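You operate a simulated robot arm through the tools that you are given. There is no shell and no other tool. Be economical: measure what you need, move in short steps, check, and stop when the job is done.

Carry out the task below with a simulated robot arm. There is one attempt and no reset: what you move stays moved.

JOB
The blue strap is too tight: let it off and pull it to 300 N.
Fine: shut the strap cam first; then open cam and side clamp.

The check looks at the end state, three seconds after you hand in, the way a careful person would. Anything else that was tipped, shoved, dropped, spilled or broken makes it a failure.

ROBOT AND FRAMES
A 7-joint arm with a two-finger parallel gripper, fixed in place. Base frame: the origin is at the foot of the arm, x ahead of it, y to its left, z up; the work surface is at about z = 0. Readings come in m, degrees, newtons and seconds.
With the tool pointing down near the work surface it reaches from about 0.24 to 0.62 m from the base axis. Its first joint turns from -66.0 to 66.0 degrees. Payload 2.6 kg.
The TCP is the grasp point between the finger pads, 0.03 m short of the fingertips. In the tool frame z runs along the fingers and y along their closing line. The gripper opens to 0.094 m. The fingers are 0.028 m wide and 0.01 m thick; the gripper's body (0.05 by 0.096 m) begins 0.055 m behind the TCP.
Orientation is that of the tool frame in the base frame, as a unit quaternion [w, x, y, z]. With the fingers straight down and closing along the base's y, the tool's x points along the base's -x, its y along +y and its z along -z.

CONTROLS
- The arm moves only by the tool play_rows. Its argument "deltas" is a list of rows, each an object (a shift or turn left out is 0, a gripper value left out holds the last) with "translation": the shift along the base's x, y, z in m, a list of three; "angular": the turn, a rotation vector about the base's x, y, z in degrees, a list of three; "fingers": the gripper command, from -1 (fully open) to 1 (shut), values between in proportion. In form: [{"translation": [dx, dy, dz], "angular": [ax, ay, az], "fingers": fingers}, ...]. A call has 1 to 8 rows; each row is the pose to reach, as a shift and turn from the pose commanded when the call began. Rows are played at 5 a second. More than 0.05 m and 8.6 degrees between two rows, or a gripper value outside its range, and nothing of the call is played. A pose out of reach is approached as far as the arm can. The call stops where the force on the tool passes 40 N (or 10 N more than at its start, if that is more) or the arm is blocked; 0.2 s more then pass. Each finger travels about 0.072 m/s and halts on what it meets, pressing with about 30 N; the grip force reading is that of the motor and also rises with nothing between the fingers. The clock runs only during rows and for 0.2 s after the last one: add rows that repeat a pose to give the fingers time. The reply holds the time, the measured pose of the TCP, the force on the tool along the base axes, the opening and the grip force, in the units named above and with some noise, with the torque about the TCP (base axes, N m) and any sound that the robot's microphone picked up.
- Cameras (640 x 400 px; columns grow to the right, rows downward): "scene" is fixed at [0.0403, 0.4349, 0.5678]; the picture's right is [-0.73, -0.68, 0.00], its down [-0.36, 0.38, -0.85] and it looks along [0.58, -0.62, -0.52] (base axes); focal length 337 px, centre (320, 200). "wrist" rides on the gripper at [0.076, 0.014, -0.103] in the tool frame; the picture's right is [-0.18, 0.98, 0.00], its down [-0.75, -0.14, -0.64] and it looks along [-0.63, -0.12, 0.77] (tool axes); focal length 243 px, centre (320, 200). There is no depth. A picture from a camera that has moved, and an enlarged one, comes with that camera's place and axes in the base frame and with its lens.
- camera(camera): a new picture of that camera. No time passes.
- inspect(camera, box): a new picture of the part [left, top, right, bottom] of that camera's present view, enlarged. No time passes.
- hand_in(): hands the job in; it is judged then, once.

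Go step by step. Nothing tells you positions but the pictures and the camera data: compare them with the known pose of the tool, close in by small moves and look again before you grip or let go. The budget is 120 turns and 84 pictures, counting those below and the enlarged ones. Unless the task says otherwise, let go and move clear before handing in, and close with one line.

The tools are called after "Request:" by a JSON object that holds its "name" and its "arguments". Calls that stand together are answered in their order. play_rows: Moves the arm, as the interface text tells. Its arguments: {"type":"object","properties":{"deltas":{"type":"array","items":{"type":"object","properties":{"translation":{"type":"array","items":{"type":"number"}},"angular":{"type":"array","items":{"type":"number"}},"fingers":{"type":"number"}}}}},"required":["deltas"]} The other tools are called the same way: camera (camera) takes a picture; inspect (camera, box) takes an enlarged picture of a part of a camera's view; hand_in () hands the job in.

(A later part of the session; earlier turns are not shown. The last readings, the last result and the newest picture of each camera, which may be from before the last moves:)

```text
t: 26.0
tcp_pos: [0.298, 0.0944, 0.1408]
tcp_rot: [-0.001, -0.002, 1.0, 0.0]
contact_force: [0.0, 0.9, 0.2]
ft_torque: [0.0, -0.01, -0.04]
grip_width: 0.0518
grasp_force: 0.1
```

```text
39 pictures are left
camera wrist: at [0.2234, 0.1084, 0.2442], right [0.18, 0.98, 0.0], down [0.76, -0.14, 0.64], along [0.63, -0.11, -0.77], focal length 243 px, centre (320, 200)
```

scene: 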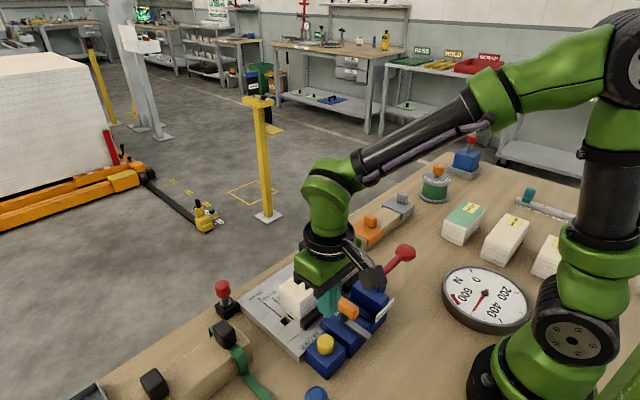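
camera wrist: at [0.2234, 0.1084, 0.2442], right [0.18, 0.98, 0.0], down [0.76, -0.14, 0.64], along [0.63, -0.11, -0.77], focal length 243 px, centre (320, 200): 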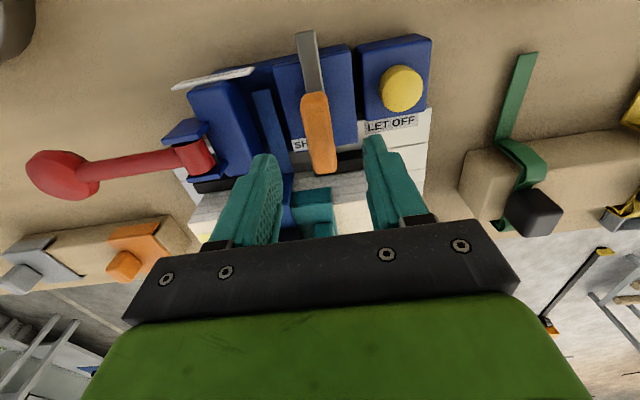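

The grip is centred at about (0.296, 0.095). I'm descending and closing on it.

Request:
{"name": "play_rows", "arguments": {"deltas": [{"translation": [-0.002, 0.001, -0.03]}, {"translation": [-0.002, 0.001, -0.053]}, {"translation": [-0.002, 0.001, -0.053], "fingers": 0.9}, {"translation": [-0.002, 0.001, -0.053]}, {"translation": [-0.002, 0.001, -0.053]}]}}

```text
t: 27.2
tcp_pos: [0.295, 0.0952, 0.0888]
tcp_rot: [-0.001, -0.003, 1.0, 0.0]
contact_force: [0.0, -2.0, -7.0]
ft_torque: [0.04, -0.68, -0.02]
grip_width: 0.0222
grasp_force: 44.9
```

Gripped at 22 mm. I'll test which way it gives, with small moves.

Request:
{"name": "play_rows", "arguments": {"deltas": [{"translation": [0, 0.003, 0]}, {"translation": [0, 0.005, 0]}]}}

Request:
{"name": "play_rows", "arguments": {"deltas": [{"translation": [0, -0.005, 0]}, {"translation": [0, -0.01, 0]}]}}

Request:
{"name": "play_rows", "arguments": {"deltas": [{"translation": [0, 0.005, 0]}, {"translation": [0, 0.005, 0.004]}, {"translation": [0, 0.005, 0.006]}]}}

```text
t: 27.8
tcp_pos: [0.2952, 0.0951, 0.0876]
tcp_rot: [-0.001, 0.001, 1.0, -0.003]
contact_force: [-2.3, -3.1, 2.6]
ft_torque: [0.16, -0.54, 0.14]
grip_width: 0.0226
grasp_force: 44.8
stopped in row 2: the force on the tool passed its limit at 44 N (the readings are from after the stop); the commanded pose is now the measured one
```

```text
t: 28.3
tcp_pos: [0.2949, 0.0952, 0.0876]
tcp_rot: [0.0, -0.004, 1.0, 0.002]
contact_force: [1.1, 1.0, -0.1]
ft_torque: [-0.06, 0.3, 0.02]
grip_width: 0.0225
grasp_force: 45.1
stopped in row 2: the force on the tool passed its limit at 47 N (the readings are from after the stop); the commanded pose is now the measured one
```

```text
t: 28.9
tcp_pos: [0.2945, 0.0944, 0.088]
tcp_rot: [-0.001, -0.002, 1.0, -0.002]
contact_force: [0.9, -1.2, -1.5]
ft_torque: [-0.01, 0.15, 0.0]
grip_width: 0.0224
grasp_force: 44.9
stopped in row 2: the force on the tool passed its limit at 45 N (the readings are from after the stop); the commanded pose is now the measured one
```

It's rigid sideways. Now I'll test lifting, and pulling along x.

Request:
{"name": "play_rows", "arguments": {"deltas": [{"translation": [0, 0, 0.003]}, {"translation": [0, 0, 0.006]}, {"translation": [0, 0, 0.009]}]}}

Request:
{"name": "play_rows", "arguments": {"deltas": [{"translation": [-0.003, 0, 0]}, {"translation": [-0.006, 0, 0]}, {"translation": [-0.009, 0, 0]}]}}

```text
t: 29.7
tcp_pos: [0.295, 0.0945, 0.0972]
tcp_rot: [-0.003, -0.001, 1.0, -0.002]
contact_force: [-5.0, -2.7, -11.9]
ft_torque: [0.03, 0.14, -0.06]
grip_width: 0.0227
grasp_force: 33.4
```

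```text
t: 30.6
tcp_pos: [0.2896, 0.0953, 0.1007]
tcp_rot: [0.004, -0.001, 1.0, 0.0]
contact_force: [-0.2, -1.0, 2.1]
ft_torque: [0.13, 0.15, 0.01]
grip_width: 0.018
grasp_force: 43.4
stopped in row 3: the force on the tool passed its limit at 42 N (the readings are from after the stop); the commanded pose is now the measured one
```

Request:
{"name": "camera", "arguments": {"camera": "wrist"}}

Request:
{"name": "inspect", "arguments": {"camera": "scene", "box": [290, 250, 540, 390]}}

```text
38 pictures are left
camera wrist: at [0.2147, 0.1093, 0.2029], right [0.18, 0.98, 0.0], down [0.75, -0.14, 0.65], along [0.64, -0.12, -0.76], focal length 243 px, centre (320, 200)
```

wrist: 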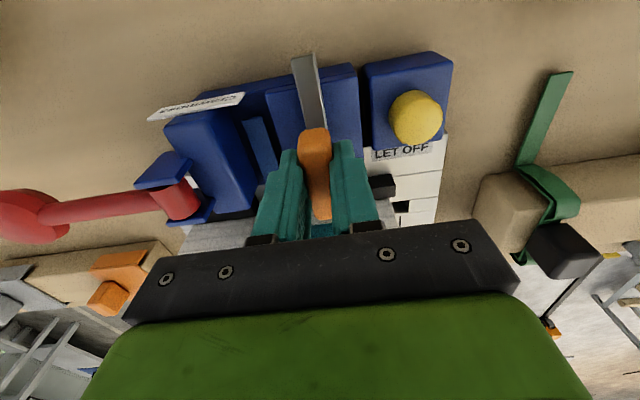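

```text
2.56 times, centred on (415, 320) of scene
camera zoom: at [0.0402, 0.4349, 0.5678], right [-0.73, -0.68, 0.0], down [-0.36, 0.38, -0.85], along [0.58, -0.62, -0.52], focal length 863 px, centre (77, -107)
```

zoom: 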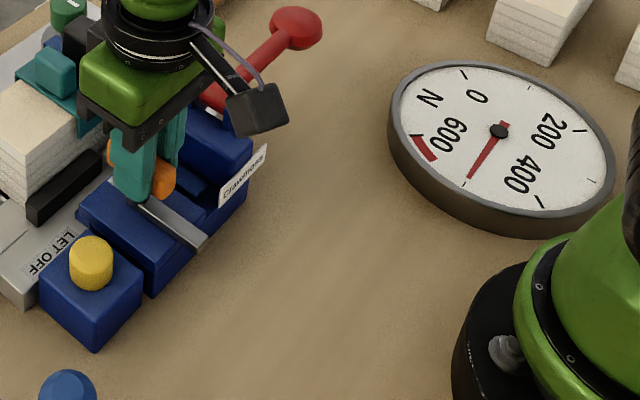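

The grip just slipped upward. A rigid response at the centre suggests the T-handle twists about its post, so I'll regrip lower and try a small twist.

Request:
{"name": "play_rows", "arguments": {"deltas": [{"translation": [0, 0, 0], "fingers": 0.3}, {"translation": [0.006, 0, -0.012]}, {"translation": [0.006, 0, -0.013], "fingers": 0.9}, {"translation": [0.006, 0, -0.013]}]}}

Request:
{"name": "play_rows", "arguments": {"deltas": [{"angular": [0, 0, 4]}, {"angular": [0, 0, 8]}]}}

Request:
{"name": "play_rows", "arguments": {"deltas": [{"angular": [0, 0, -6]}, {"angular": [0, 0, -12]}, {"angular": [0, 0, -16]}]}}

```text
t: 31.6
tcp_pos: [0.2965, 0.095, 0.0885]
tcp_rot: [0.005, -0.001, 1.0, -0.001]
contact_force: [-9.6, -1.2, 28.8]
ft_torque: [0.01, 0.71, 0.0]
grip_width: 0.0228
grasp_force: 45.2
```

```text
t: 32.2
tcp_pos: [0.2957, 0.0954, 0.0876]
tcp_rot: [0.006, -0.072, 0.997, 0.0]
contact_force: [-11.1, -5.5, 34.9]
ft_torque: [0.0, 0.06, -0.01]
grip_width: 0.0226
grasp_force: 44.1
```

```text
t: 33.0
tcp_pos: [0.2959, 0.095, 0.0868]
tcp_rot: [0.005, 0.066, 0.998, -0.001]
contact_force: [5.5, -4.5, -9.0]
ft_torque: [0.04, -0.68, 1.42]
grip_width: 0.0251
grasp_force: 44.8
```

It turns freely toward + and is stopped toward −. I'll turn it further in + and watch.

Request:
{"name": "play_rows", "arguments": {"deltas": [{"angular": [0, 0, 8], "translation": [0, 0, 0.001]}, {"angular": [0, 0, 16], "translation": [0, 0, 0.002]}, {"angular": [0, 0, 24], "translation": [0, 0, 0.002]}, {"angular": [0, 0, 32], "translation": [0, 0, 0.002]}, {"angular": [0, 0, 38], "translation": [0, 0, 0.002]}]}}

Request:
{"name": "inspect", "arguments": {"camera": "scene", "box": [290, 250, 540, 390]}}

```text
t: 34.2
tcp_pos: [0.2942, 0.0951, 0.0881]
tcp_rot: [0.003, -0.261, 0.965, 0.001]
contact_force: [5.0, -6.9, -34.6]
ft_torque: [-0.17, 0.43, -0.02]
grip_width: 0.0222
grasp_force: 45.0
```

```text
2.56 times, centred on (415, 320) of scene
camera zoom: at [0.0404, 0.4349, 0.5677], right [-0.73, -0.68, 0.0], down [-0.36, 0.38, -0.85], along [0.58, -0.62, -0.52], focal length 863 px, centre (77, -107)
```

zoom: 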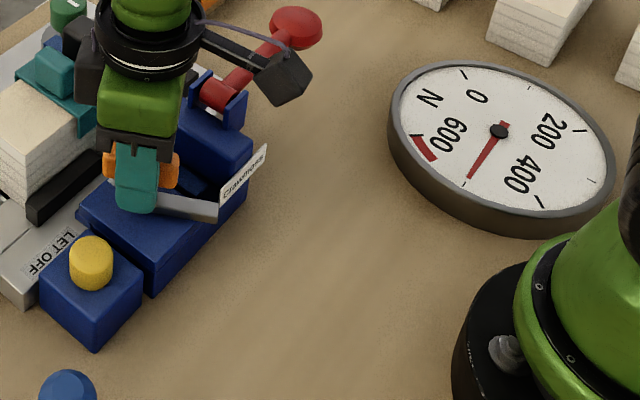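

The whole lever turns about its post, so I'm continuing the turn.

Request:
{"name": "play_rows", "arguments": {"deltas": [{"angular": [0, 0, 8], "translation": [0.001, 0, -0.0015]}, {"angular": [0, 0, 16], "translation": [0.001, 0, -0.0015]}, {"angular": [0, 0, 24], "translation": [0.001, 0, -0.0015]}, {"angular": [0, 0, 32], "translation": [0.001, 0, -0.0015]}]}}

Request:
{"name": "inspect", "arguments": {"camera": "scene", "box": [290, 250, 540, 390]}}

```text
t: 35.4
tcp_pos: [0.295, 0.0947, 0.089]
tcp_rot: [0.001, -0.516, 0.857, 0.004]
contact_force: [-2.5, -1.1, 2.2]
ft_torque: [0.44, -0.43, -0.02]
grip_width: 0.0225
grasp_force: 45.1
stopped in row 4: the force on the tool passed its limit at 46 N (the readings are from after the stop); the commanded pose is now the measured one
```

```text
2.56 times, centred on (415, 320) of scene
camera zoom: at [0.0403, 0.4349, 0.5678], right [-0.73, -0.68, 0.0], down [-0.36, 0.38, -0.85], along [0.58, -0.62, -0.52], focal length 863 px, centre (77, -107)
```

zoom: 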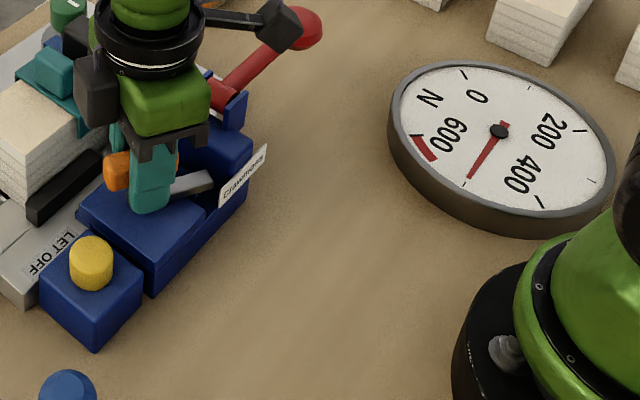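

Request:
{"name": "play_rows", "arguments": {"deltas": [{"angular": [0, 0, 6]}, {"angular": [0, 0, 12]}, {"angular": [0, 0, 18]}, {"angular": [0, 0, 24]}, {"angular": [0, 0, 30]}]}}

Request:
{"name": "inspect", "arguments": {"camera": "scene", "box": [290, 250, 540, 390]}}

```text
t: 36.6
tcp_pos: [0.2948, 0.0957, 0.0901]
tcp_rot: [-0.001, 0.718, -0.696, -0.004]
contact_force: [1.4, 9.4, 9.1]
ft_torque: [0.38, -0.09, -1.26]
grip_width: 0.0227
grasp_force: 44.4
```

```text
2.56 times, centred on (415, 320) of scene
camera zoom: at [0.0403, 0.4349, 0.5678], right [-0.73, -0.68, 0.0], down [-0.36, 0.38, -0.85], along [0.58, -0.62, -0.52], focal length 863 px, centre (77, -107)
```

zoom: 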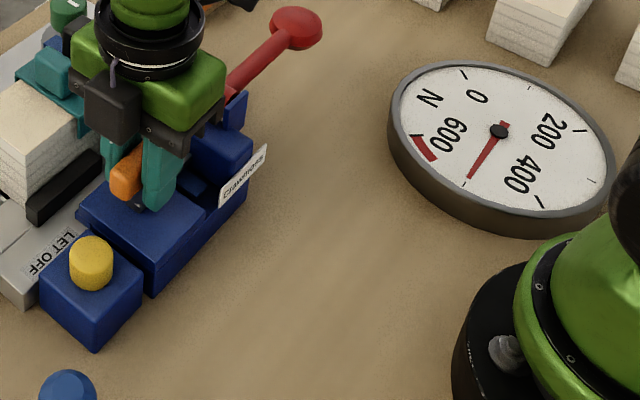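

The lever hit a stop at about 90°, with its bar now lying across the strap, so this may be SHUT. I'll let go and test LET OFF in this position.

Request:
{"name": "play_rows", "arguments": {"deltas": [{"fingers": 0.0}, {"fingers": 0.0}, {"translation": [0, 0, 0.04]}, {"translation": [-0.004, 0.025, 0.06], "fingers": 1}, {"translation": [-0.008, 0.0625, 0.06]}, {"translation": [-0.008, 0.0625, 0.02]}]}}

Request:
{"name": "camera", "arguments": {"camera": "wrist"}}

```text
t: 38.0
tcp_pos: [0.284, 0.1612, 0.1068]
tcp_rot: [0.0, 0.72, -0.694, -0.004]
contact_force: [-1.1, 0.7, 0.4]
ft_torque: [0.0, -0.01, 0.01]
grip_width: 0.0002
grasp_force: 30.2
```

```text
33 pictures are left
camera wrist: at [0.2756, 0.0843, 0.2088], right [-0.99, 0.15, 0.01], down [0.12, 0.76, 0.65], along [0.09, 0.64, -0.76], focal length 243 px, centre (320, 200)
```

wrist: 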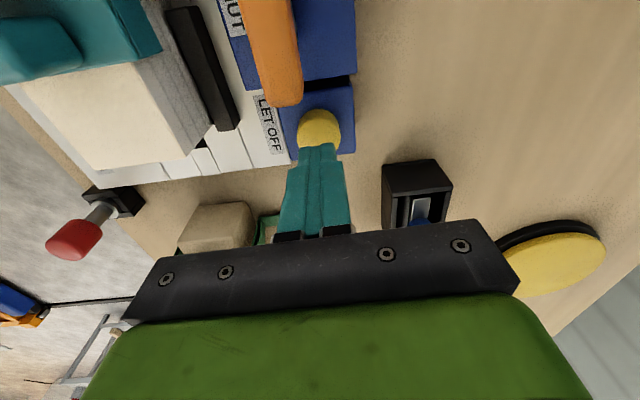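

Request:
{"name": "play_rows", "arguments": {"deltas": [{"translation": [0.002, -0.003, -0.018]}, {"translation": [0.002, -0.003, -0.024]}, {"translation": [0.002, -0.003, -0.029]}, {"translation": [0.002, -0.003, -0.031]}]}}

Request:
{"name": "inspect", "arguments": {"camera": "scene", "box": [290, 250, 540, 390]}}

```text
t: 39.0
tcp_pos: [0.2881, 0.156, 0.0772]
tcp_rot: [0.0, 0.72, -0.694, -0.003]
contact_force: [-1.5, 3.6, 6.7]
ft_torque: [0.17, 0.08, 0.0]
grip_width: 0.0
grasp_force: 29.9
```

```text
2.56 times, centred on (415, 320) of scene
camera zoom: at [0.0403, 0.4349, 0.5678], right [-0.73, -0.68, 0.0], down [-0.36, 0.38, -0.85], along [0.58, -0.62, -0.52], focal length 863 px, centre (77, -107)
```

zoom: 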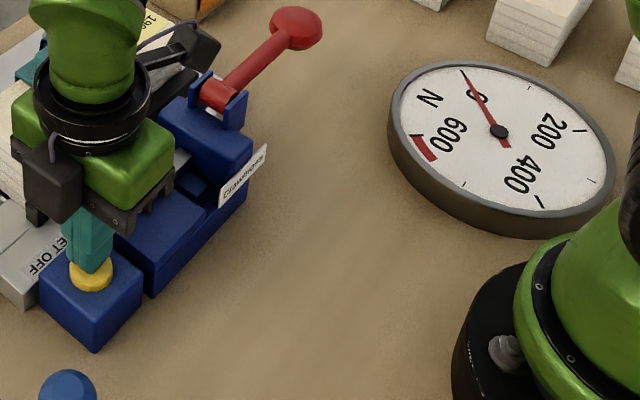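

LET OFF works now: tension went to 0, so the original lever position (bar toward −x) was SHUT and it is now open. Next I'll go to the red pull lever's knob, near (0.298, −0.118, 0.075).

Request:
{"name": "play_rows", "arguments": {"deltas": [{"translation": [0, 0, 0.04]}, {"translation": [0, -0.01, 0.08]}, {"translation": [0.004, -0.055, 0.09]}, {"translation": [0.006, -0.1, 0.09]}, {"translation": [0.009, -0.15, 0.09]}, {"translation": [0.009, -0.2, 0.09]}, {"translation": [0.009, -0.24, 0.09], "fingers": -0.3}, {"translation": [0.009, -0.274, 0.09], "fingers": -0.3}]}}

Request:
{"name": "camera", "arguments": {"camera": "wrist"}}

Request:
{"name": "inspect", "arguments": {"camera": "scene", "box": [290, 210, 540, 390]}}

```text
t: 40.8
tcp_pos: [0.2945, -0.1188, 0.1694]
tcp_rot: [0.0, 0.72, -0.694, -0.005]
contact_force: [-0.4, 0.1, 0.6]
ft_torque: [0.04, 0.03, -0.01]
grip_width: 0.0611
grasp_force: 0.0
```

```text
31 pictures are left
camera wrist: at [0.285, -0.1971, 0.272], right [-0.99, 0.15, 0.01], down [0.12, 0.76, 0.65], along [0.09, 0.64, -0.76], focal length 243 px, centre (320, 200)
```

wrist: 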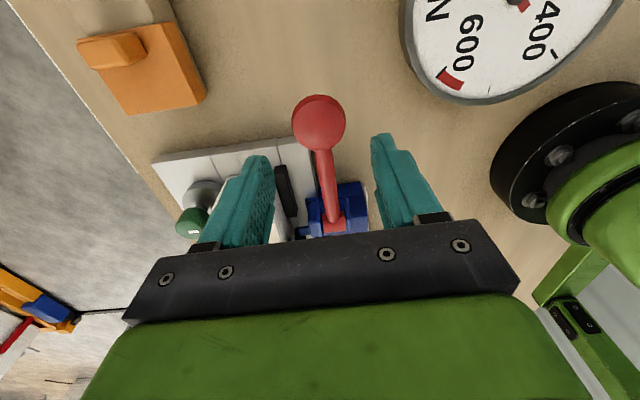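

```text
2.22 times, centred on (415, 300) of scene
camera zoom: at [0.0403, 0.4349, 0.5678], right [-0.73, -0.68, 0.0], down [-0.36, 0.38, -0.85], along [0.58, -0.62, -0.52], focal length 749 px, centre (109, -22)
```

zoom: 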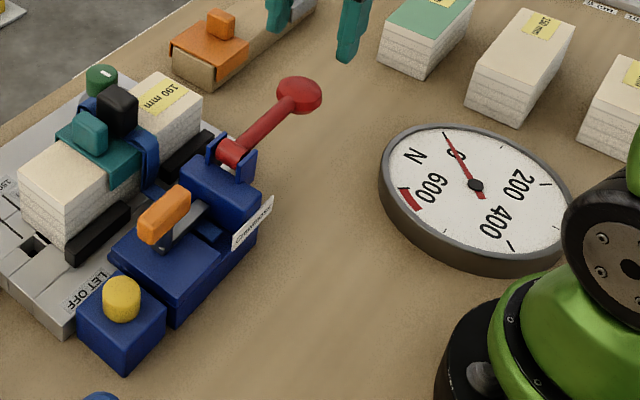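

The knob is centred at about (0.297, −0.119, 0.08). I'm lowering and gripping it.

Request:
{"name": "play_rows", "arguments": {"deltas": [{"translation": [0.002, 0, -0.045]}, {"translation": [0.002, 0, -0.08]}, {"translation": [0.002, 0, -0.09]}, {"translation": [0.002, 0, -0.09], "fingers": 0.9}, {"translation": [0.002, 0, -0.09]}, {"translation": [0.002, 0, -0.09]}]}}

```text
t: 42.2
tcp_pos: [0.2947, -0.1182, 0.0745]
tcp_rot: [0.003, 0.719, -0.695, -0.009]
contact_force: [-28.3, 0.3, -4.8]
ft_torque: [-0.65, 0.26, 0.07]
grip_width: 0.0454
grasp_force: 44.6
```

Gripped. I'll lift it in a small arc and check the dial.

Request:
{"name": "play_rows", "arguments": {"deltas": [{"translation": [-0.002, 0, 0.006]}, {"translation": [-0.002, 0.0003, 0.012]}, {"translation": [-0.002, 0.0012, 0.02]}, {"translation": [-0.002, 0.002, 0.0255]}]}}

Request:
{"name": "inspect", "arguments": {"camera": "scene", "box": [290, 210, 540, 390]}}

```text
t: 42.5
tcp_pos: [0.2946, -0.1189, 0.0775]
tcp_rot: [0.003, 0.721, -0.693, -0.009]
contact_force: [6.3, -1.4, -13.1]
ft_torque: [0.4, 0.03, -0.09]
grip_width: 0.0451
grasp_force: 44.8
stopped in row 1: the force on the tool passed its limit at 52 N (the readings are from after the stop); the commanded pose is now the measured one
```

```text
2.22 times, centred on (415, 300) of scene
camera zoom: at [0.0404, 0.4349, 0.5678], right [-0.73, -0.68, 0.0], down [-0.36, 0.38, -0.85], along [0.58, -0.62, -0.52], focal length 749 px, centre (109, -22)
```

zoom: 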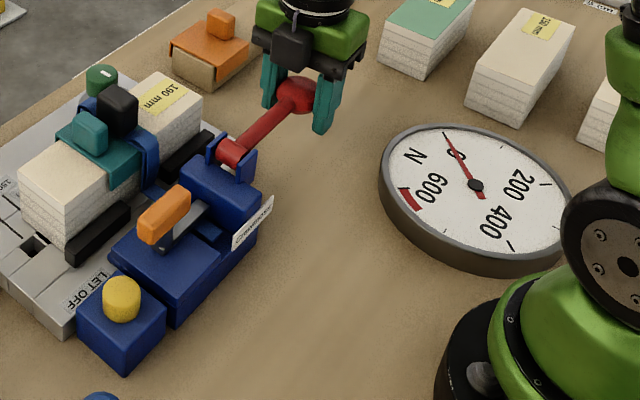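

I'll try again with smaller steps to see whether the lever really resists lifting.

Request:
{"name": "play_rows", "arguments": {"deltas": [{"translation": [0, 0, 0.002]}, {"translation": [0, 0, 0.004]}, {"translation": [0, 0, 0.006]}, {"translation": [0, 0.0002, 0.008]}, {"translation": [0, 0.0004, 0.01]}]}}

```text
t: 43.0
tcp_pos: [0.2949, -0.1175, 0.0771]
tcp_rot: [0.003, 0.721, -0.692, -0.01]
contact_force: [5.7, -1.2, -11.3]
ft_torque: [0.6, -0.05, -0.15]
grip_width: 0.0453
grasp_force: 44.7
stopped in row 2: the force on the tool passed its limit at 43 N (the readings are from after the stop); the commanded pose is now the measured one
```

Stiff upward. I'll test the other directions gently.

Request:
{"name": "play_rows", "arguments": {"deltas": [{"translation": [0, 0, -0.002]}, {"translation": [0, 0, -0.004]}, {"translation": [0, 0, -0.006]}]}}

Request:
{"name": "play_rows", "arguments": {"deltas": [{"translation": [-0.002, 0, 0]}, {"translation": [-0.004, 0, 0]}, {"translation": [-0.006, 0, 0]}]}}

Request:
{"name": "play_rows", "arguments": {"deltas": [{"translation": [0.002, 0, 0]}, {"translation": [0.004, 0, 0]}, {"translation": [0.006, 0, 0]}]}}

```text
t: 43.8
tcp_pos: [0.2956, -0.116, 0.0733]
tcp_rot: [0.003, 0.721, -0.692, -0.009]
contact_force: [-2.0, 4.0, 13.6]
ft_torque: [1.24, 0.09, -0.07]
grip_width: 0.045
grasp_force: 44.8
```

```text
t: 44.6
tcp_pos: [0.2928, -0.1172, 0.0735]
tcp_rot: [-0.001, 0.726, -0.688, -0.002]
contact_force: [0.2, 0.1, 0.5]
ft_torque: [-0.18, 0.06, 0.02]
grip_width: 0.0451
grasp_force: 45.0
stopped in row 3: the force on the tool passed its limit at 44 N (the readings are from after the stop); the commanded pose is now the measured one
```

```text
t: 45.4
tcp_pos: [0.2948, -0.1169, 0.0726]
tcp_rot: [0.005, 0.724, -0.69, -0.008]
contact_force: [-39.4, -6.5, 3.5]
ft_torque: [0.22, -0.07, 0.54]
grip_width: 0.0452
grasp_force: 44.9
```

Request:
{"name": "play_rows", "arguments": {"deltas": [{"translation": [-0.003, 0, 0]}, {"translation": [-0.003, 0, -0.003]}, {"translation": [-0.003, 0, -0.006]}, {"translation": [-0.003, 0, -0.009]}]}}

Request:
{"name": "camera", "arguments": {"camera": "wrist"}}

```text
t: 46.4
tcp_pos: [0.2954, -0.1174, 0.0633]
tcp_rot: [0.0, 0.724, -0.69, -0.007]
contact_force: [-29.6, -3.8, 12.8]
ft_torque: [1.21, 0.17, -0.07]
grip_width: 0.0452
grasp_force: 44.8
```

```text
28 pictures are left
camera wrist: at [0.2871, -0.1933, 0.1658], right [-0.99, 0.14, 0.01], down [0.11, 0.75, 0.65], along [0.08, 0.64, -0.76], focal length 243 px, centre (320, 200)
```

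wrist: 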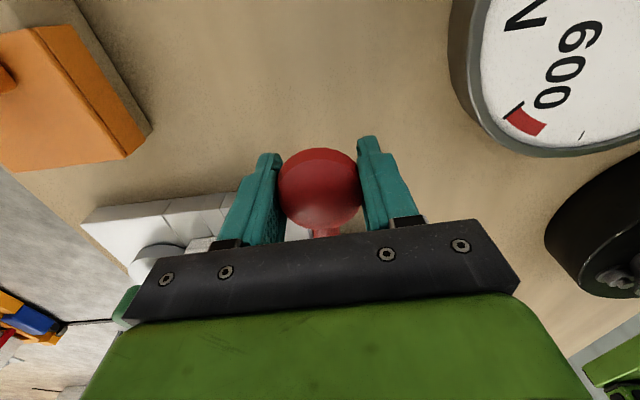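

Request:
{"name": "inspect", "arguments": {"camera": "scene", "box": [290, 210, 540, 390]}}

```text
2.22 times, centred on (415, 300) of scene
camera zoom: at [0.0402, 0.4349, 0.5678], right [-0.73, -0.68, 0.0], down [-0.36, 0.38, -0.85], along [0.58, -0.62, -0.52], focal length 749 px, centre (109, -22)
```

zoom: 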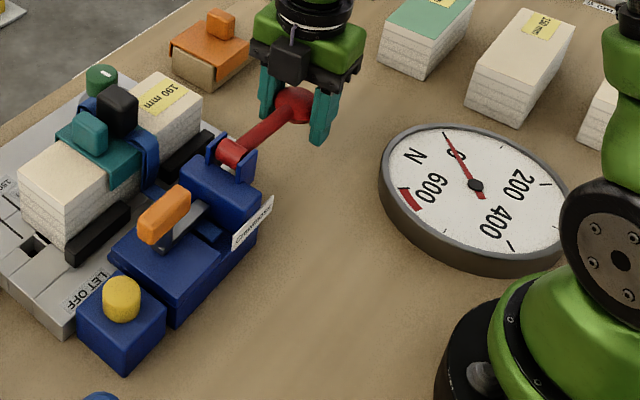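

The lever moves down, so it pumps by pressing. The fingers would hit the bench if I kept hold, so I'll let go, close the fingers above the knob and push from the top.

Request:
{"name": "play_rows", "arguments": {"deltas": [{"translation": [0, 0, 0], "fingers": -0.4}, {"translation": [0, 0, 0]}, {"translation": [0, 0, 0.05]}, {"translation": [0, 0, 0.095]}, {"translation": [0, 0, 0.095], "fingers": 1}, {"translation": [0, 0, 0.095]}, {"translation": [0, 0, 0.095]}, {"translation": [0, 0, 0.095]}]}}

Request:
{"name": "play_rows", "arguments": {"deltas": [{"translation": [0, 0, -0.01]}, {"translation": [0, 0, -0.02]}, {"translation": [0, 0, -0.027]}, {"translation": [0, 0, -0.033]}, {"translation": [0, 0, -0.039]}, {"translation": [0, 0.001, -0.045]}]}}

Request:
{"name": "inspect", "arguments": {"camera": "scene", "box": [290, 210, 540, 390]}}

```text
t: 48.2
tcp_pos: [0.296, -0.1178, 0.1592]
tcp_rot: [-0.001, 0.725, -0.689, -0.002]
contact_force: [0.6, -1.5, -0.7]
ft_torque: [0.0, -0.04, -0.02]
grip_width: 0.0002
grasp_force: 30.2
```

```text
t: 49.6
tcp_pos: [0.2981, -0.1157, 0.1152]
tcp_rot: [0.001, 0.726, -0.688, -0.001]
contact_force: [0.6, -1.1, 1.6]
ft_torque: [-0.03, -0.03, -0.01]
grip_width: 0.0
grasp_force: 30.2
```

```text
2.22 times, centred on (415, 300) of scene
camera zoom: at [0.0403, 0.4349, 0.5678], right [-0.73, -0.68, 0.0], down [-0.36, 0.38, -0.85], along [0.58, -0.62, -0.52], focal length 749 px, centre (109, -22)
```

zoom: 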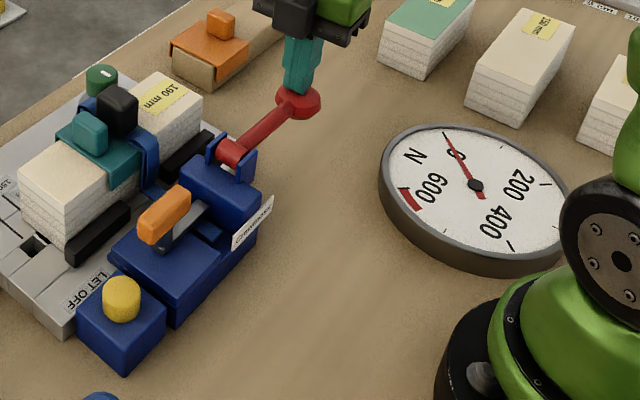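

Request:
{"name": "play_rows", "arguments": {"deltas": [{"translation": [0, 0.001, -0.006]}, {"translation": [0, 0.002, -0.012]}, {"translation": [0, 0.003, -0.018]}, {"translation": [0, 0.004, -0.024]}, {"translation": [0, 0.006, -0.03]}]}}

Request:
{"name": "inspect", "arguments": {"camera": "scene", "box": [290, 210, 540, 390]}}

```text
t: 50.7
tcp_pos: [0.2985, -0.1122, 0.09]
tcp_rot: [0.0, 0.724, -0.69, -0.001]
contact_force: [-6.5, -0.1, 15.3]
ft_torque: [0.16, 0.23, 0.12]
grip_width: 0.0
grasp_force: 29.9
stopped in row 5: the force on the tool passed its limit at 53 N (the readings are from after the stop); the commanded pose is now the measured one
```

```text
2.22 times, centred on (415, 300) of scene
camera zoom: at [0.0402, 0.4349, 0.5677], right [-0.73, -0.68, 0.0], down [-0.36, 0.38, -0.85], along [0.58, -0.62, -0.52], focal length 749 px, centre (109, -22)
```

zoom: 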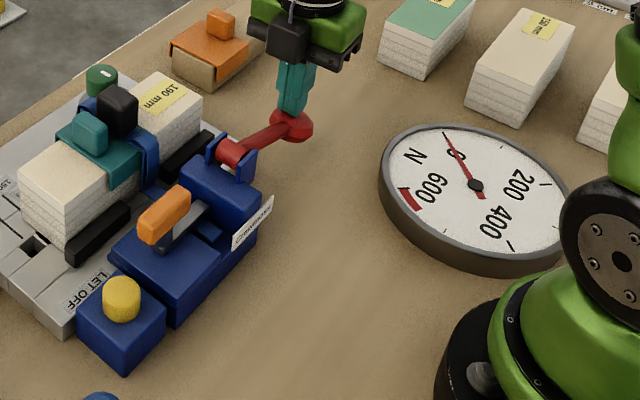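

At the bottom of the stroke the dial is still 0. I'll raise to see whether the lever springs back, and do another stroke.

Request:
{"name": "play_rows", "arguments": {"deltas": [{"translation": [0, -0.002, 0.02]}, {"translation": [0, -0.004, 0.045]}, {"translation": [0, -0.004, 0.055]}, {"translation": [0, -0.004, 0.055]}, {"translation": [0, -0.004, 0.04]}, {"translation": [0, -0.002, 0.02]}, {"translation": [0, 0, 0.008]}, {"translation": [0, 0, 0.002]}]}}

Request:
{"name": "play_rows", "arguments": {"deltas": [{"translation": [0, -0.002, 0.02]}, {"translation": [0, -0.004, 0.045]}, {"translation": [0, -0.004, 0.055]}, {"translation": [0, -0.004, 0.055]}]}}

Request:
{"name": "inspect", "arguments": {"camera": "scene", "box": [290, 210, 540, 390]}}

```text
t: 52.5
tcp_pos: [0.2988, -0.1102, 0.09]
tcp_rot: [0.0, 0.724, -0.69, 0.0]
contact_force: [1.2, -4.6, 5.1]
ft_torque: [-0.12, -0.06, 0.02]
grip_width: 0.0
grasp_force: 30.0
```

```text
t: 53.5
tcp_pos: [0.2983, -0.1163, 0.1444]
tcp_rot: [0.0, 0.724, -0.69, -0.001]
contact_force: [0.3, 0.2, 0.8]
ft_torque: [0.0, -0.03, -0.02]
grip_width: 0.0001
grasp_force: 29.9
```

```text
2.22 times, centred on (415, 300) of scene
camera zoom: at [0.0403, 0.4349, 0.5678], right [-0.73, -0.68, 0.0], down [-0.36, 0.38, -0.85], along [0.58, -0.62, -0.52], focal length 749 px, centre (109, -22)
```

zoom: 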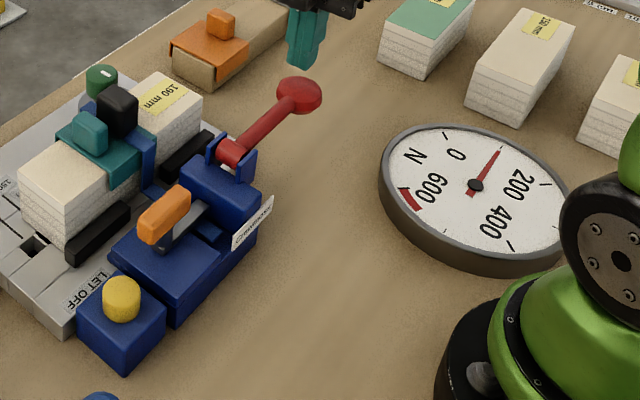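

Springs back, and the dial now shows about 100 N held. One more stroke, then I'll read it.

Request:
{"name": "play_rows", "arguments": {"deltas": [{"translation": [0, 0, -0.015]}, {"translation": [0, 0.002, -0.035]}, {"translation": [0, 0.004, -0.047]}, {"translation": [0, 0.004, -0.053]}, {"translation": [0, 0.004, -0.053]}, {"translation": [0, 0.002, -0.035]}, {"translation": [0, 0, -0.01]}, {"translation": [0, 0, 0]}]}}

Request:
{"name": "inspect", "arguments": {"camera": "scene", "box": [430, 250, 540, 340]}}

```text
t: 55.3
tcp_pos: [0.2972, -0.1165, 0.1456]
tcp_rot: [0.0, 0.725, -0.689, -0.002]
contact_force: [-0.1, -0.4, -0.4]
ft_torque: [0.01, -0.01, 0.02]
grip_width: 0.0
grasp_force: 29.5
```

```text
4.44 times, centred on (485, 295) of scene
camera zoom: at [0.0403, 0.4349, 0.5678], right [-0.73, -0.68, 0.0], down [-0.36, 0.38, -0.85], along [0.58, -0.62, -0.52], focal length 1498 px, centre (-413, -222)
```

zoom: 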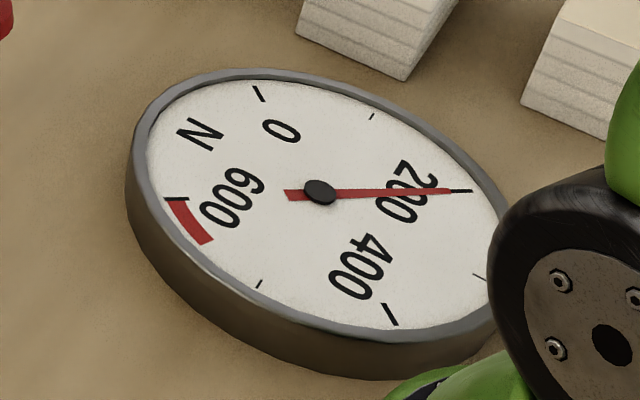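

200 N, so it goes up about 100 N per stroke. One more identical stroke.

Request:
{"name": "play_rows", "arguments": {"deltas": [{"translation": [0, 0, -0.015]}, {"translation": [0, 0.002, -0.035]}, {"translation": [0, 0.004, -0.047]}, {"translation": [0, 0.004, -0.054]}, {"translation": [0, 0.004, -0.054]}, {"translation": [0, 0.002, -0.035]}, {"translation": [0, 0, -0.01]}, {"translation": [0, 0, 0.02]}]}}

Request:
{"name": "inspect", "arguments": {"camera": "scene", "box": [430, 250, 540, 340]}}

```text
t: 57.1
tcp_pos: [0.2987, -0.1156, 0.1648]
tcp_rot: [0.0, 0.725, -0.689, -0.002]
contact_force: [-0.3, 0.6, -0.3]
ft_torque: [-0.05, 0.04, 0.01]
grip_width: 0.0002
grasp_force: 29.9
```

```text
4.44 times, centred on (485, 295) of scene
camera zoom: at [0.0403, 0.4349, 0.5678], right [-0.73, -0.68, 0.0], down [-0.36, 0.38, -0.85], along [0.58, -0.62, -0.52], focal length 1498 px, centre (-413, -222)
```

zoom: 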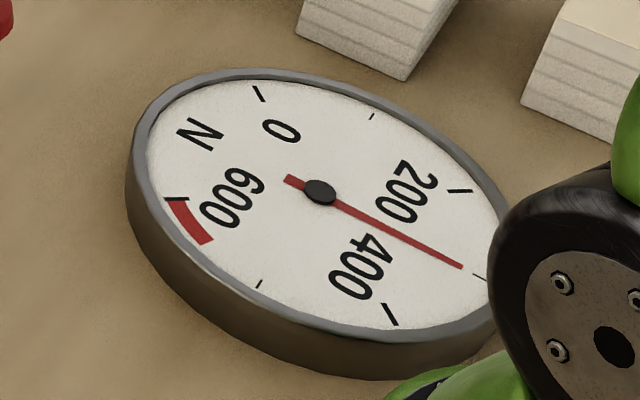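

300 N. Next I'll shut the strap cam by turning the orange lever back 90°, starting with a move above it.

Request:
{"name": "play_rows", "arguments": {"deltas": [{"translation": [0, 0.045, 0]}, {"translation": [0, 0.09, 0]}, {"translation": [-0.002, 0.135, 0]}, {"translation": [-0.003, 0.18, 0]}, {"translation": [-0.003, 0.211, 0], "fingers": 0.1}, {"translation": [-0.003, 0.211, -0.03], "fingers": 0.1}, {"translation": [-0.003, 0.211, -0.03], "fingers": 0.1}]}}

Request:
{"name": "camera", "arguments": {"camera": "wrist"}}

```text
t: 58.7
tcp_pos: [0.2946, 0.0973, 0.1337]
tcp_rot: [0.0, 0.724, -0.69, -0.002]
contact_force: [-0.6, 0.4, 0.0]
ft_torque: [0.0, 0.01, 0.01]
grip_width: 0.0422
grasp_force: 0.0
```

```text
21 pictures are left
camera wrist: at [0.2859, 0.0199, 0.2362], right [-0.99, 0.14, 0.0], down [0.1, 0.76, 0.64], along [0.09, 0.64, -0.77], focal length 243 px, centre (320, 200)
```

wrist: 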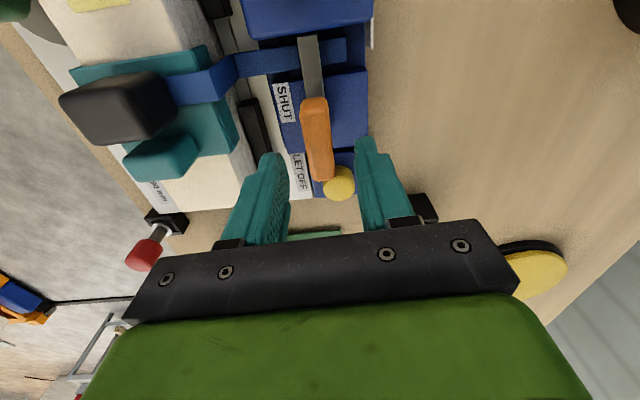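

Dial holds at 300 N. The evidence (LET OFF locked out at the start) says the original direction is SHUT. I'm gripping the orange handle again.

Request:
{"name": "play_rows", "arguments": {"deltas": [{"translation": [0.0015, -0.002, -0.025]}, {"translation": [0.0015, -0.002, -0.0435]}, {"translation": [0.0015, -0.002, -0.0435], "fingers": 0.9}, {"translation": [0.0015, -0.002, -0.0435]}, {"translation": [0.0015, -0.002, -0.0435]}]}}

Request:
{"name": "play_rows", "arguments": {"deltas": [{"angular": [0, 0, -5]}, {"angular": [0, 0, -10]}, {"angular": [0, 0, -15]}, {"angular": [0, 0, -20]}, {"angular": [0, 0, -25]}, {"angular": [0, 0, -30]}]}}

```text
t: 59.9
tcp_pos: [0.2943, 0.0928, 0.0882]
tcp_rot: [0.003, 0.723, -0.691, -0.004]
contact_force: [-25.0, -1.9, 2.3]
ft_torque: [0.17, -0.23, -0.87]
grip_width: 0.0232
grasp_force: 45.1
```

```text
t: 61.3
tcp_pos: [0.2942, 0.0915, 0.0897]
tcp_rot: [-0.004, -0.521, 0.854, 0.003]
contact_force: [-12.9, -2.4, -31.8]
ft_torque: [-0.31, -0.1, 0.03]
grip_width: 0.0223
grasp_force: 44.9
```

Request:
{"name": "play_rows", "arguments": {"deltas": [{"translation": [-0.001, 0.001, -0.001], "angular": [0, 0, -5]}, {"translation": [-0.001, 0.001, -0.001], "angular": [0, 0, -10]}, {"translation": [-0.001, 0.002, -0.001], "angular": [0, 0, -15]}, {"translation": [-0.001, 0.003, -0.001], "angular": [0, 0, -20]}, {"translation": [-0.001, 0.003, -0.001], "angular": [0, 0, -25]}, {"translation": [-0.001, 0.003, -0.001], "angular": [0, 0, -30]}]}}

Request:
{"name": "play_rows", "arguments": {"deltas": [{"angular": [0, 0, -6]}, {"angular": [0, 0, -12]}, {"angular": [0, 0, -18]}, {"angular": [0, 0, -24]}, {"angular": [0, 0, -30]}, {"angular": [0, 0, -36]}]}}

```text
t: 62.7
tcp_pos: [0.2936, 0.0931, 0.0898]
tcp_rot: [-0.004, -0.28, 0.96, 0.0]
contact_force: [-22.8, -32.9, 4.7]
ft_torque: [-0.04, 0.0, -0.01]
grip_width: 0.0224
grasp_force: 45.0
```

```text
t: 64.1
tcp_pos: [0.2932, 0.0963, 0.0896]
tcp_rot: [-0.002, 0.026, 1.0, 0.0]
contact_force: [-9.7, -27.4, -9.0]
ft_torque: [0.14, 0.73, 1.14]
grip_width: 0.0229
grasp_force: 44.6
```

The lever is back at its stop. I'm releasing, rising and checking.

Request:
{"name": "play_rows", "arguments": {"deltas": [{"fingers": 0.1}, {"fingers": 0.1}, {"translation": [0, 0, 0.04]}, {"translation": [0, 0, 0.085]}]}}

Request:
{"name": "camera", "arguments": {"camera": "wrist"}}

Request:
{"name": "inspect", "arguments": {"camera": "scene", "box": [290, 210, 540, 390]}}

```text
t: 65.1
tcp_pos: [0.2956, 0.0965, 0.1756]
tcp_rot: [0.001, 0.027, 1.0, 0.001]
contact_force: [0.2, 0.1, -0.7]
ft_torque: [0.02, 0.0, -0.03]
grip_width: 0.0422
grasp_force: 0.1
```

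```text
20 pictures are left
camera wrist: at [0.2223, 0.1149, 0.2784], right [0.24, 0.97, 0.0], down [0.74, -0.18, 0.64], along [0.63, -0.15, -0.77], focal length 243 px, centre (320, 200)
```

wrist: 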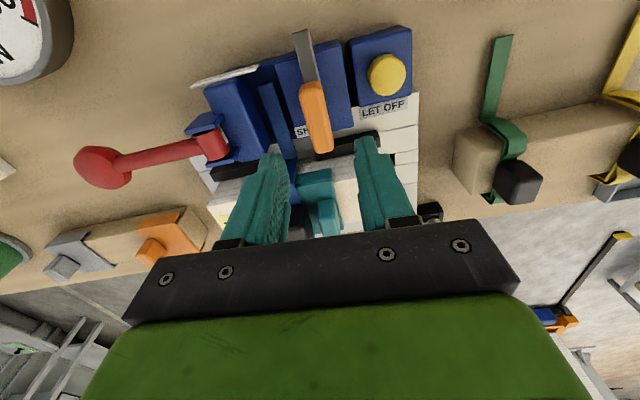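

```text
2.22 times, centred on (415, 300) of scene
camera zoom: at [0.0403, 0.4349, 0.5678], right [-0.73, -0.68, 0.0], down [-0.36, 0.38, -0.85], along [0.58, -0.62, -0.52], focal length 749 px, centre (109, -22)
```

zoom: 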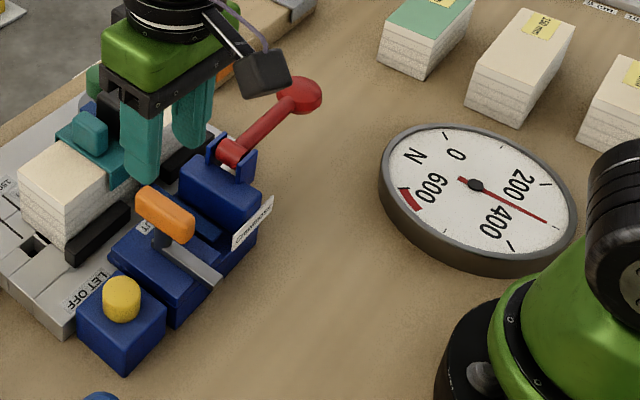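

Strap is at 300 N with the cam shut. Next is the green eccentric cam knob, which I estimate at (0.469, −0.012, 0.06). I'm moving above it.

Request:
{"name": "play_rows", "arguments": {"deltas": [{"translation": [0.02, 0, 0.02], "angular": [0, 0, 3]}, {"translation": [0.055, -0.025, 0.02], "angular": [0, 0, 3]}, {"translation": [0.09, -0.05, 0.02], "angular": [0, 0, 3]}, {"translation": [0.12, -0.075, 0.02], "angular": [0, 0, 3]}, {"translation": [0.15, -0.1, 0.02], "angular": [0, 0, 3], "fingers": -0.3}, {"translation": [0.173, -0.1085, 0.0], "angular": [0, 0, 3]}, {"translation": [0.173, -0.1085, -0.035], "angular": [0, 0, 3]}]}}

Request:
{"name": "camera", "arguments": {"camera": "wrist"}}

Request:
{"name": "inspect", "arguments": {"camera": "scene", "box": [200, 200, 430, 350]}}

```text
t: 66.7
tcp_pos: [0.4673, -0.0123, 0.143]
tcp_rot: [0.001, 0.001, 1.0, 0.001]
contact_force: [0.4, -0.4, 0.5]
ft_torque: [0.0, 0.03, -0.02]
grip_width: 0.061
grasp_force: 0.1
```

```text
18 pictures are left
camera wrist: at [0.3922, 0.0027, 0.246], right [0.19, 0.98, 0.0], down [0.75, -0.14, 0.64], along [0.63, -0.12, -0.77], focal length 243 px, centre (320, 200)
```

wrist: 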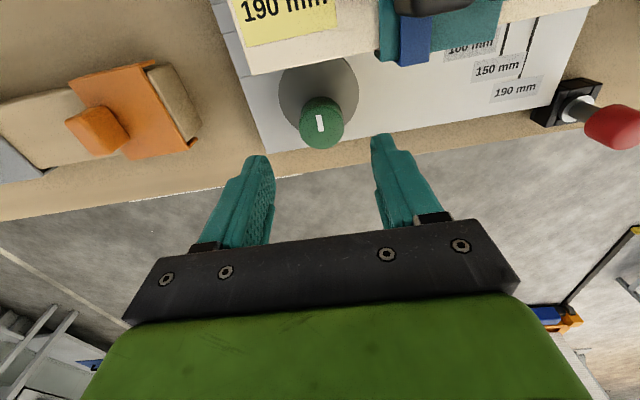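

```text
2.67 times, centred on (315, 275) of scene
camera zoom: at [0.0403, 0.4349, 0.5678], right [-0.73, -0.68, 0.0], down [-0.36, 0.38, -0.85], along [0.58, -0.62, -0.52], focal length 899 px, centre (333, 0)
```

zoom: 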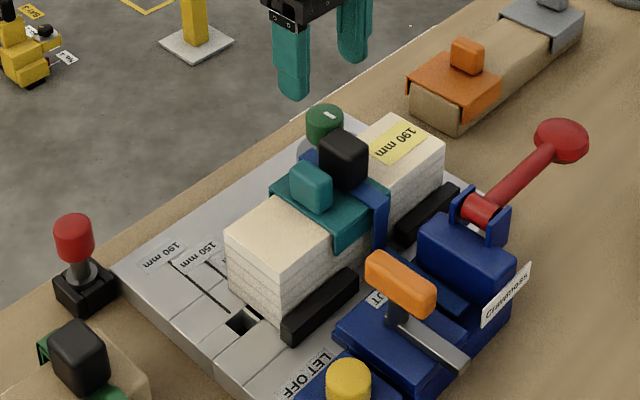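

The knob is centred under the gripper. I'm descending and gripping it.

Request:
{"name": "play_rows", "arguments": {"deltas": [{"translation": [-0.001, 0.001, -0.04]}, {"translation": [-0.001, 0.001, -0.075]}, {"translation": [-0.001, 0.001, -0.08]}, {"translation": [-0.001, 0.001, -0.08], "fingers": 0.9}, {"translation": [-0.001, 0.001, -0.08]}, {"translation": [-0.001, 0.001, -0.08]}]}}

Request:
{"name": "play_rows", "arguments": {"deltas": [{"angular": [0, 0, 4]}, {"angular": [0, 0, 8]}, {"angular": [0, 0, 12]}]}}

```text
t: 67.5
tcp_pos: [0.4688, -0.0119, 0.0672]
tcp_rot: [0.004, 0.003, 1.0, 0.001]
contact_force: [-1.8, -0.2, 1.9]
ft_torque: [-0.09, 0.1, -0.04]
grip_width: 0.0615
grasp_force: 0.0
stopped in row 3: the force on the tool passed its limit at 51 N (the readings are from after the stop); the commanded pose is now the measured one
```

```text
t: 68.3
tcp_pos: [0.469, -0.0096, 0.0676]
tcp_rot: [0.005, -0.102, 0.995, 0.001]
contact_force: [1.1, 1.1, 4.9]
ft_torque: [0.16, 0.08, -0.08]
grip_width: 0.0615
grasp_force: 0.0
```

The fingertips touched the disc top at about z = 0.037 before gripping. I'll raise slightly, square up and close.

Request:
{"name": "play_rows", "arguments": {"deltas": [{"translation": [-0.001, 0, 0.003], "angular": [0, 0, -6]}, {"translation": [-0.002, -0.002, 0.003], "angular": [0, 0, -12]}, {"translation": [-0.002, -0.002, 0.003], "angular": [0, 0, -12], "fingers": 0.9}, {"translation": [-0.002, -0.002, 0.003], "angular": [0, 0, -12]}, {"translation": [-0.002, -0.002, 0.003], "angular": [0, 0, -12]}]}}

Request:
{"name": "play_rows", "arguments": {"deltas": [{"angular": [0, 0, 4]}, {"angular": [0, 0, 8]}, {"angular": [0, 0, 12]}]}}

```text
t: 69.5
tcp_pos: [0.4659, -0.0099, 0.0695]
tcp_rot: [0.003, 0.002, 1.0, 0.004]
contact_force: [-0.1, 17.1, -3.5]
ft_torque: [-0.1, -0.44, -0.01]
grip_width: 0.0335
grasp_force: 45.0
```

```text
t: 70.3
tcp_pos: [0.4655, -0.0099, 0.0701]
tcp_rot: [0.004, -0.101, 0.995, 0.004]
contact_force: [0.8, 24.6, 1.1]
ft_torque: [0.03, 0.09, -0.84]
grip_width: 0.0334
grasp_force: 45.6
```

Request:
{"name": "play_rows", "arguments": {"deltas": [{"translation": [0, 0.001, 0], "angular": [0, 0, -6]}, {"translation": [0, 0.001, 0], "angular": [0, 0, -12]}, {"translation": [0, 0.001, 0], "angular": [0, 0, -18]}, {"translation": [0, 0.001, 0], "angular": [0, 0, -24]}]}}

Request:
{"name": "camera", "arguments": {"camera": "wrist"}}

```text
t: 71.3
tcp_pos: [0.4665, -0.0104, 0.0708]
tcp_rot: [0.004, 0.107, 0.994, 0.002]
contact_force: [-6.4, 19.5, 2.2]
ft_torque: [-0.23, -1.19, -0.05]
grip_width: 0.0332
grasp_force: 45.2
```

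```text
16 pictures are left
camera wrist: at [0.3962, 0.0195, 0.173], right [0.39, 0.92, 0.01], down [0.7, -0.3, 0.65], along [0.6, -0.25, -0.76], focal length 243 px, centre (320, 200)
```

wrist: 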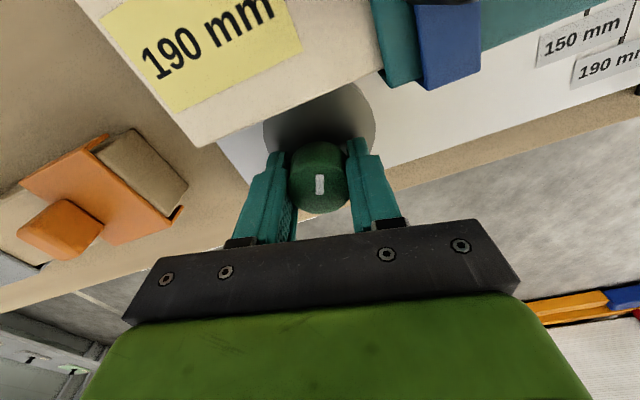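

The knob turns freely clockwise, so I'm continuing to open it.

Request:
{"name": "play_rows", "arguments": {"deltas": [{"translation": [0, -0.001, -0.001], "angular": [0, 0, -7]}, {"translation": [0, -0.001, -0.001], "angular": [0, 0, -14]}, {"translation": [0, -0.001, -0.001], "angular": [0, 0, -21]}, {"translation": [0, -0.001, -0.001], "angular": [0, 0, -28]}, {"translation": [0, -0.001, -0.001], "angular": [0, 0, -35]}, {"translation": [0, -0.001, -0.001], "angular": [0, 0, -42]}]}}

Request:
{"name": "play_rows", "arguments": {"deltas": [{"angular": [0, 0, -7]}, {"angular": [0, 0, -14]}, {"angular": [0, 0, -21]}, {"angular": [0, 0, -28]}, {"angular": [0, 0, -36]}]}}

Request:
{"name": "camera", "arguments": {"camera": "wrist"}}

```text
t: 72.2
tcp_pos: [0.4664, -0.0107, 0.0697]
tcp_rot: [0.002, 0.283, 0.959, 0.003]
contact_force: [-2.6, 2.0, 1.3]
ft_torque: [-0.29, -0.31, 0.01]
grip_width: 0.0333
grasp_force: 45.4
stopped in row 4: the force on the tool passed its limit at 41 N (the readings are from after the stop); the commanded pose is now the measured one
```

```text
t: 73.4
tcp_pos: [0.4653, -0.0116, 0.0704]
tcp_rot: [0.001, 0.568, 0.823, 0.0]
contact_force: [-19.2, -6.5, 10.9]
ft_torque: [0.69, 0.14, 0.05]
grip_width: 0.0332
grasp_force: 44.8
```

```text
15 pictures are left
camera wrist: at [0.4536, 0.0648, 0.1731], right [0.98, 0.17, 0.0], down [0.13, -0.75, 0.64], along [0.11, -0.63, -0.77], focal length 243 px, centre (320, 200)
```

wrist: 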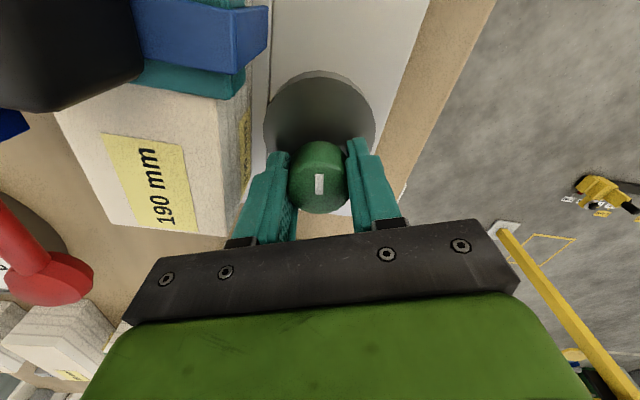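

The disc has swung away from the block. I'll continue to its stop.

Request:
{"name": "play_rows", "arguments": {"deltas": [{"translation": [-0.001, 0, 0], "angular": [0, 0, -6]}, {"translation": [-0.001, 0, 0], "angular": [0, 0, -12]}, {"translation": [-0.001, 0, 0], "angular": [0, 0, -18]}, {"translation": [-0.001, 0, 0], "angular": [0, 0, -24]}, {"translation": [-0.001, 0, 0], "angular": [0, 0, -30]}]}}

```text
t: 74.6
tcp_pos: [0.4643, -0.0101, 0.0704]
tcp_rot: [0.003, 0.76, 0.65, -0.001]
contact_force: [-10.4, -3.0, 0.4]
ft_torque: [-0.07, 0.16, 0.54]
grip_width: 0.0335
grasp_force: 45.0
```

Request:
{"name": "play_rows", "arguments": {"deltas": [{"angular": [0, 0, -4]}, {"angular": [0, 0, -8]}]}}

Request:
{"name": "inspect", "arguments": {"camera": "scene", "box": [430, 250, 540, 340]}}

```text
t: 75.2
tcp_pos: [0.4654, -0.0097, 0.0699]
tcp_rot: [0.003, 0.803, 0.596, 0.0]
contact_force: [0.1, -0.4, -10.6]
ft_torque: [-0.03, 0.25, 0.62]
grip_width: 0.0337
grasp_force: 45.4
```

```text
4.44 times, centred on (485, 295) of scene
camera zoom: at [0.0404, 0.4349, 0.5677], right [-0.73, -0.68, 0.0], down [-0.36, 0.38, -0.85], along [0.58, -0.62, -0.52], focal length 1498 px, centre (-413, -222)
```

zoom: 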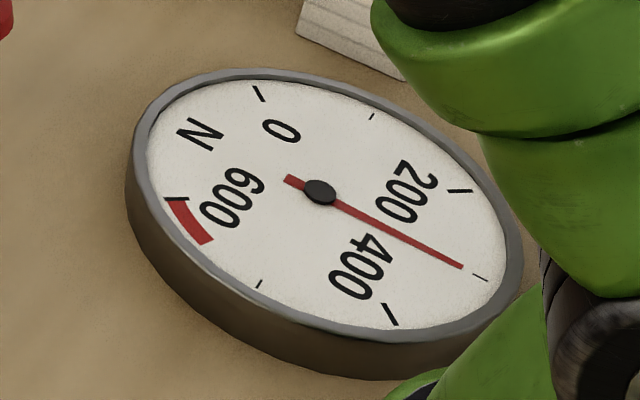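

The tension still reads 300 N and the cam is at its open stop. I'm releasing the knob, rising and looking.

Request:
{"name": "play_rows", "arguments": {"deltas": [{"fingers": -0.3}, {"fingers": -0.3}, {"translation": [0, 0, 0.04]}, {"translation": [0, 0, 0.085]}, {"translation": [0, 0, 0.13]}]}}

Request:
{"name": "camera", "arguments": {"camera": "wrist"}}

Request:
{"name": "inspect", "arguments": {"camera": "scene", "box": [200, 230, 430, 390]}}

```text
t: 76.4
tcp_pos: [0.4652, -0.0109, 0.202]
tcp_rot: [0.004, 0.805, 0.594, 0.001]
contact_force: [-0.1, -0.6, 1.7]
ft_torque: [0.01, 0.02, 0.02]
grip_width: 0.061
grasp_force: 0.1
```

```text
13 pictures are left
camera wrist: at [0.5027, 0.0584, 0.3043], right [0.89, -0.46, 0.0], down [-0.36, -0.68, 0.64], along [-0.3, -0.57, -0.77], focal length 243 px, centre (320, 200)
```

wrist: 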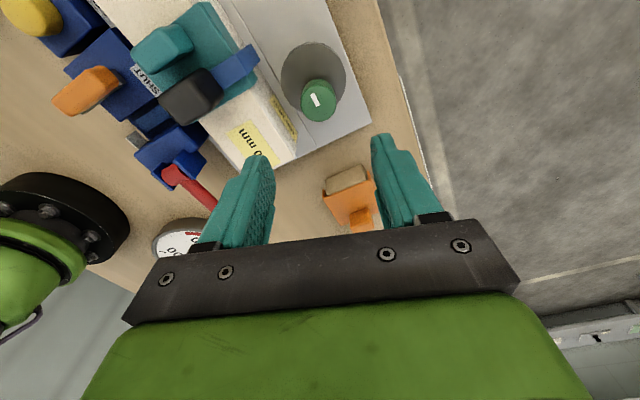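

```text
2.50 times, centred on (315, 310) of scene
camera zoom: at [0.0403, 0.4349, 0.5678], right [-0.73, -0.68, 0.0], down [-0.36, 0.38, -0.85], along [0.58, -0.62, -0.52], focal length 843 px, centre (332, -75)
```

zoom: 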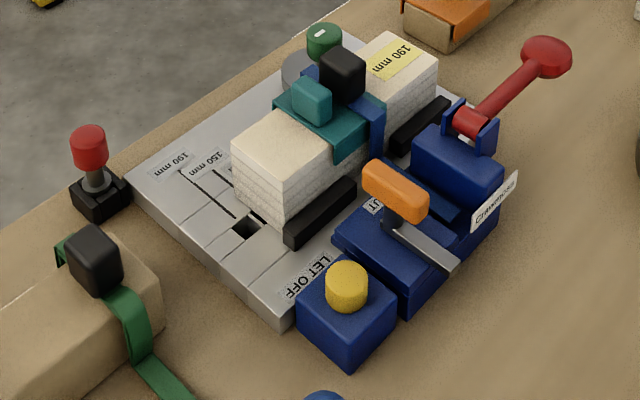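

The green cam is open and clear of the block. I'll check the red-knobbed unit once more from close up, in case it is the "side clamp".

Request:
{"name": "play_rows", "arguments": {"deltas": [{"translation": [0, 0.045, 0]}, {"translation": [0, 0.09, 0]}, {"translation": [0, 0.135, 0]}, {"translation": [0, 0.18, -0.01]}, {"translation": [0, 0.215, -0.03]}]}}

Request:
{"name": "camera", "arguments": {"camera": "wrist"}}

```text
t: 77.6
tcp_pos: [0.4654, 0.2042, 0.172]
tcp_rot: [0.002, 0.804, 0.594, 0.0]
contact_force: [0.9, 0.2, 0.2]
ft_torque: [0.01, -0.01, 0.0]
grip_width: 0.061
grasp_force: 0.0
```

```text
11 pictures are left
camera wrist: at [0.5019, 0.273, 0.2741], right [0.89, -0.46, 0.01], down [-0.36, -0.68, 0.64], along [-0.3, -0.57, -0.76], focal length 243 px, centre (320, 200)
```

wrist: 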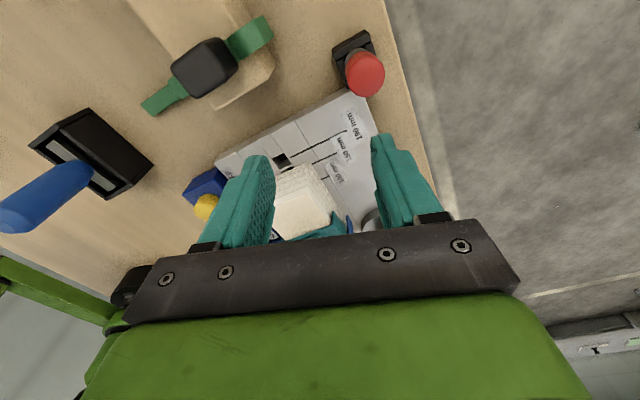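

Request:
{"name": "inspect", "arguments": {"camera": "wrist", "box": [260, 20, 410, 200]}}

```text
2.22 times, centred on (335, 110) of wrist
camera zoom: at [0.5019, 0.273, 0.2741], right [0.89, -0.46, 0.01], down [-0.36, -0.68, 0.64], along [-0.3, -0.57, -0.76], focal length 539 px, centre (287, 400)
```

zoom: 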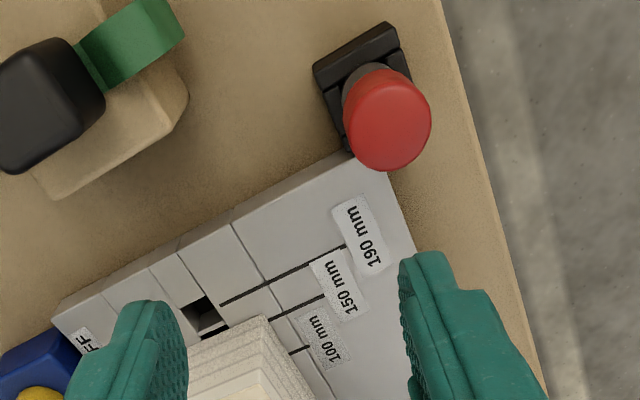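

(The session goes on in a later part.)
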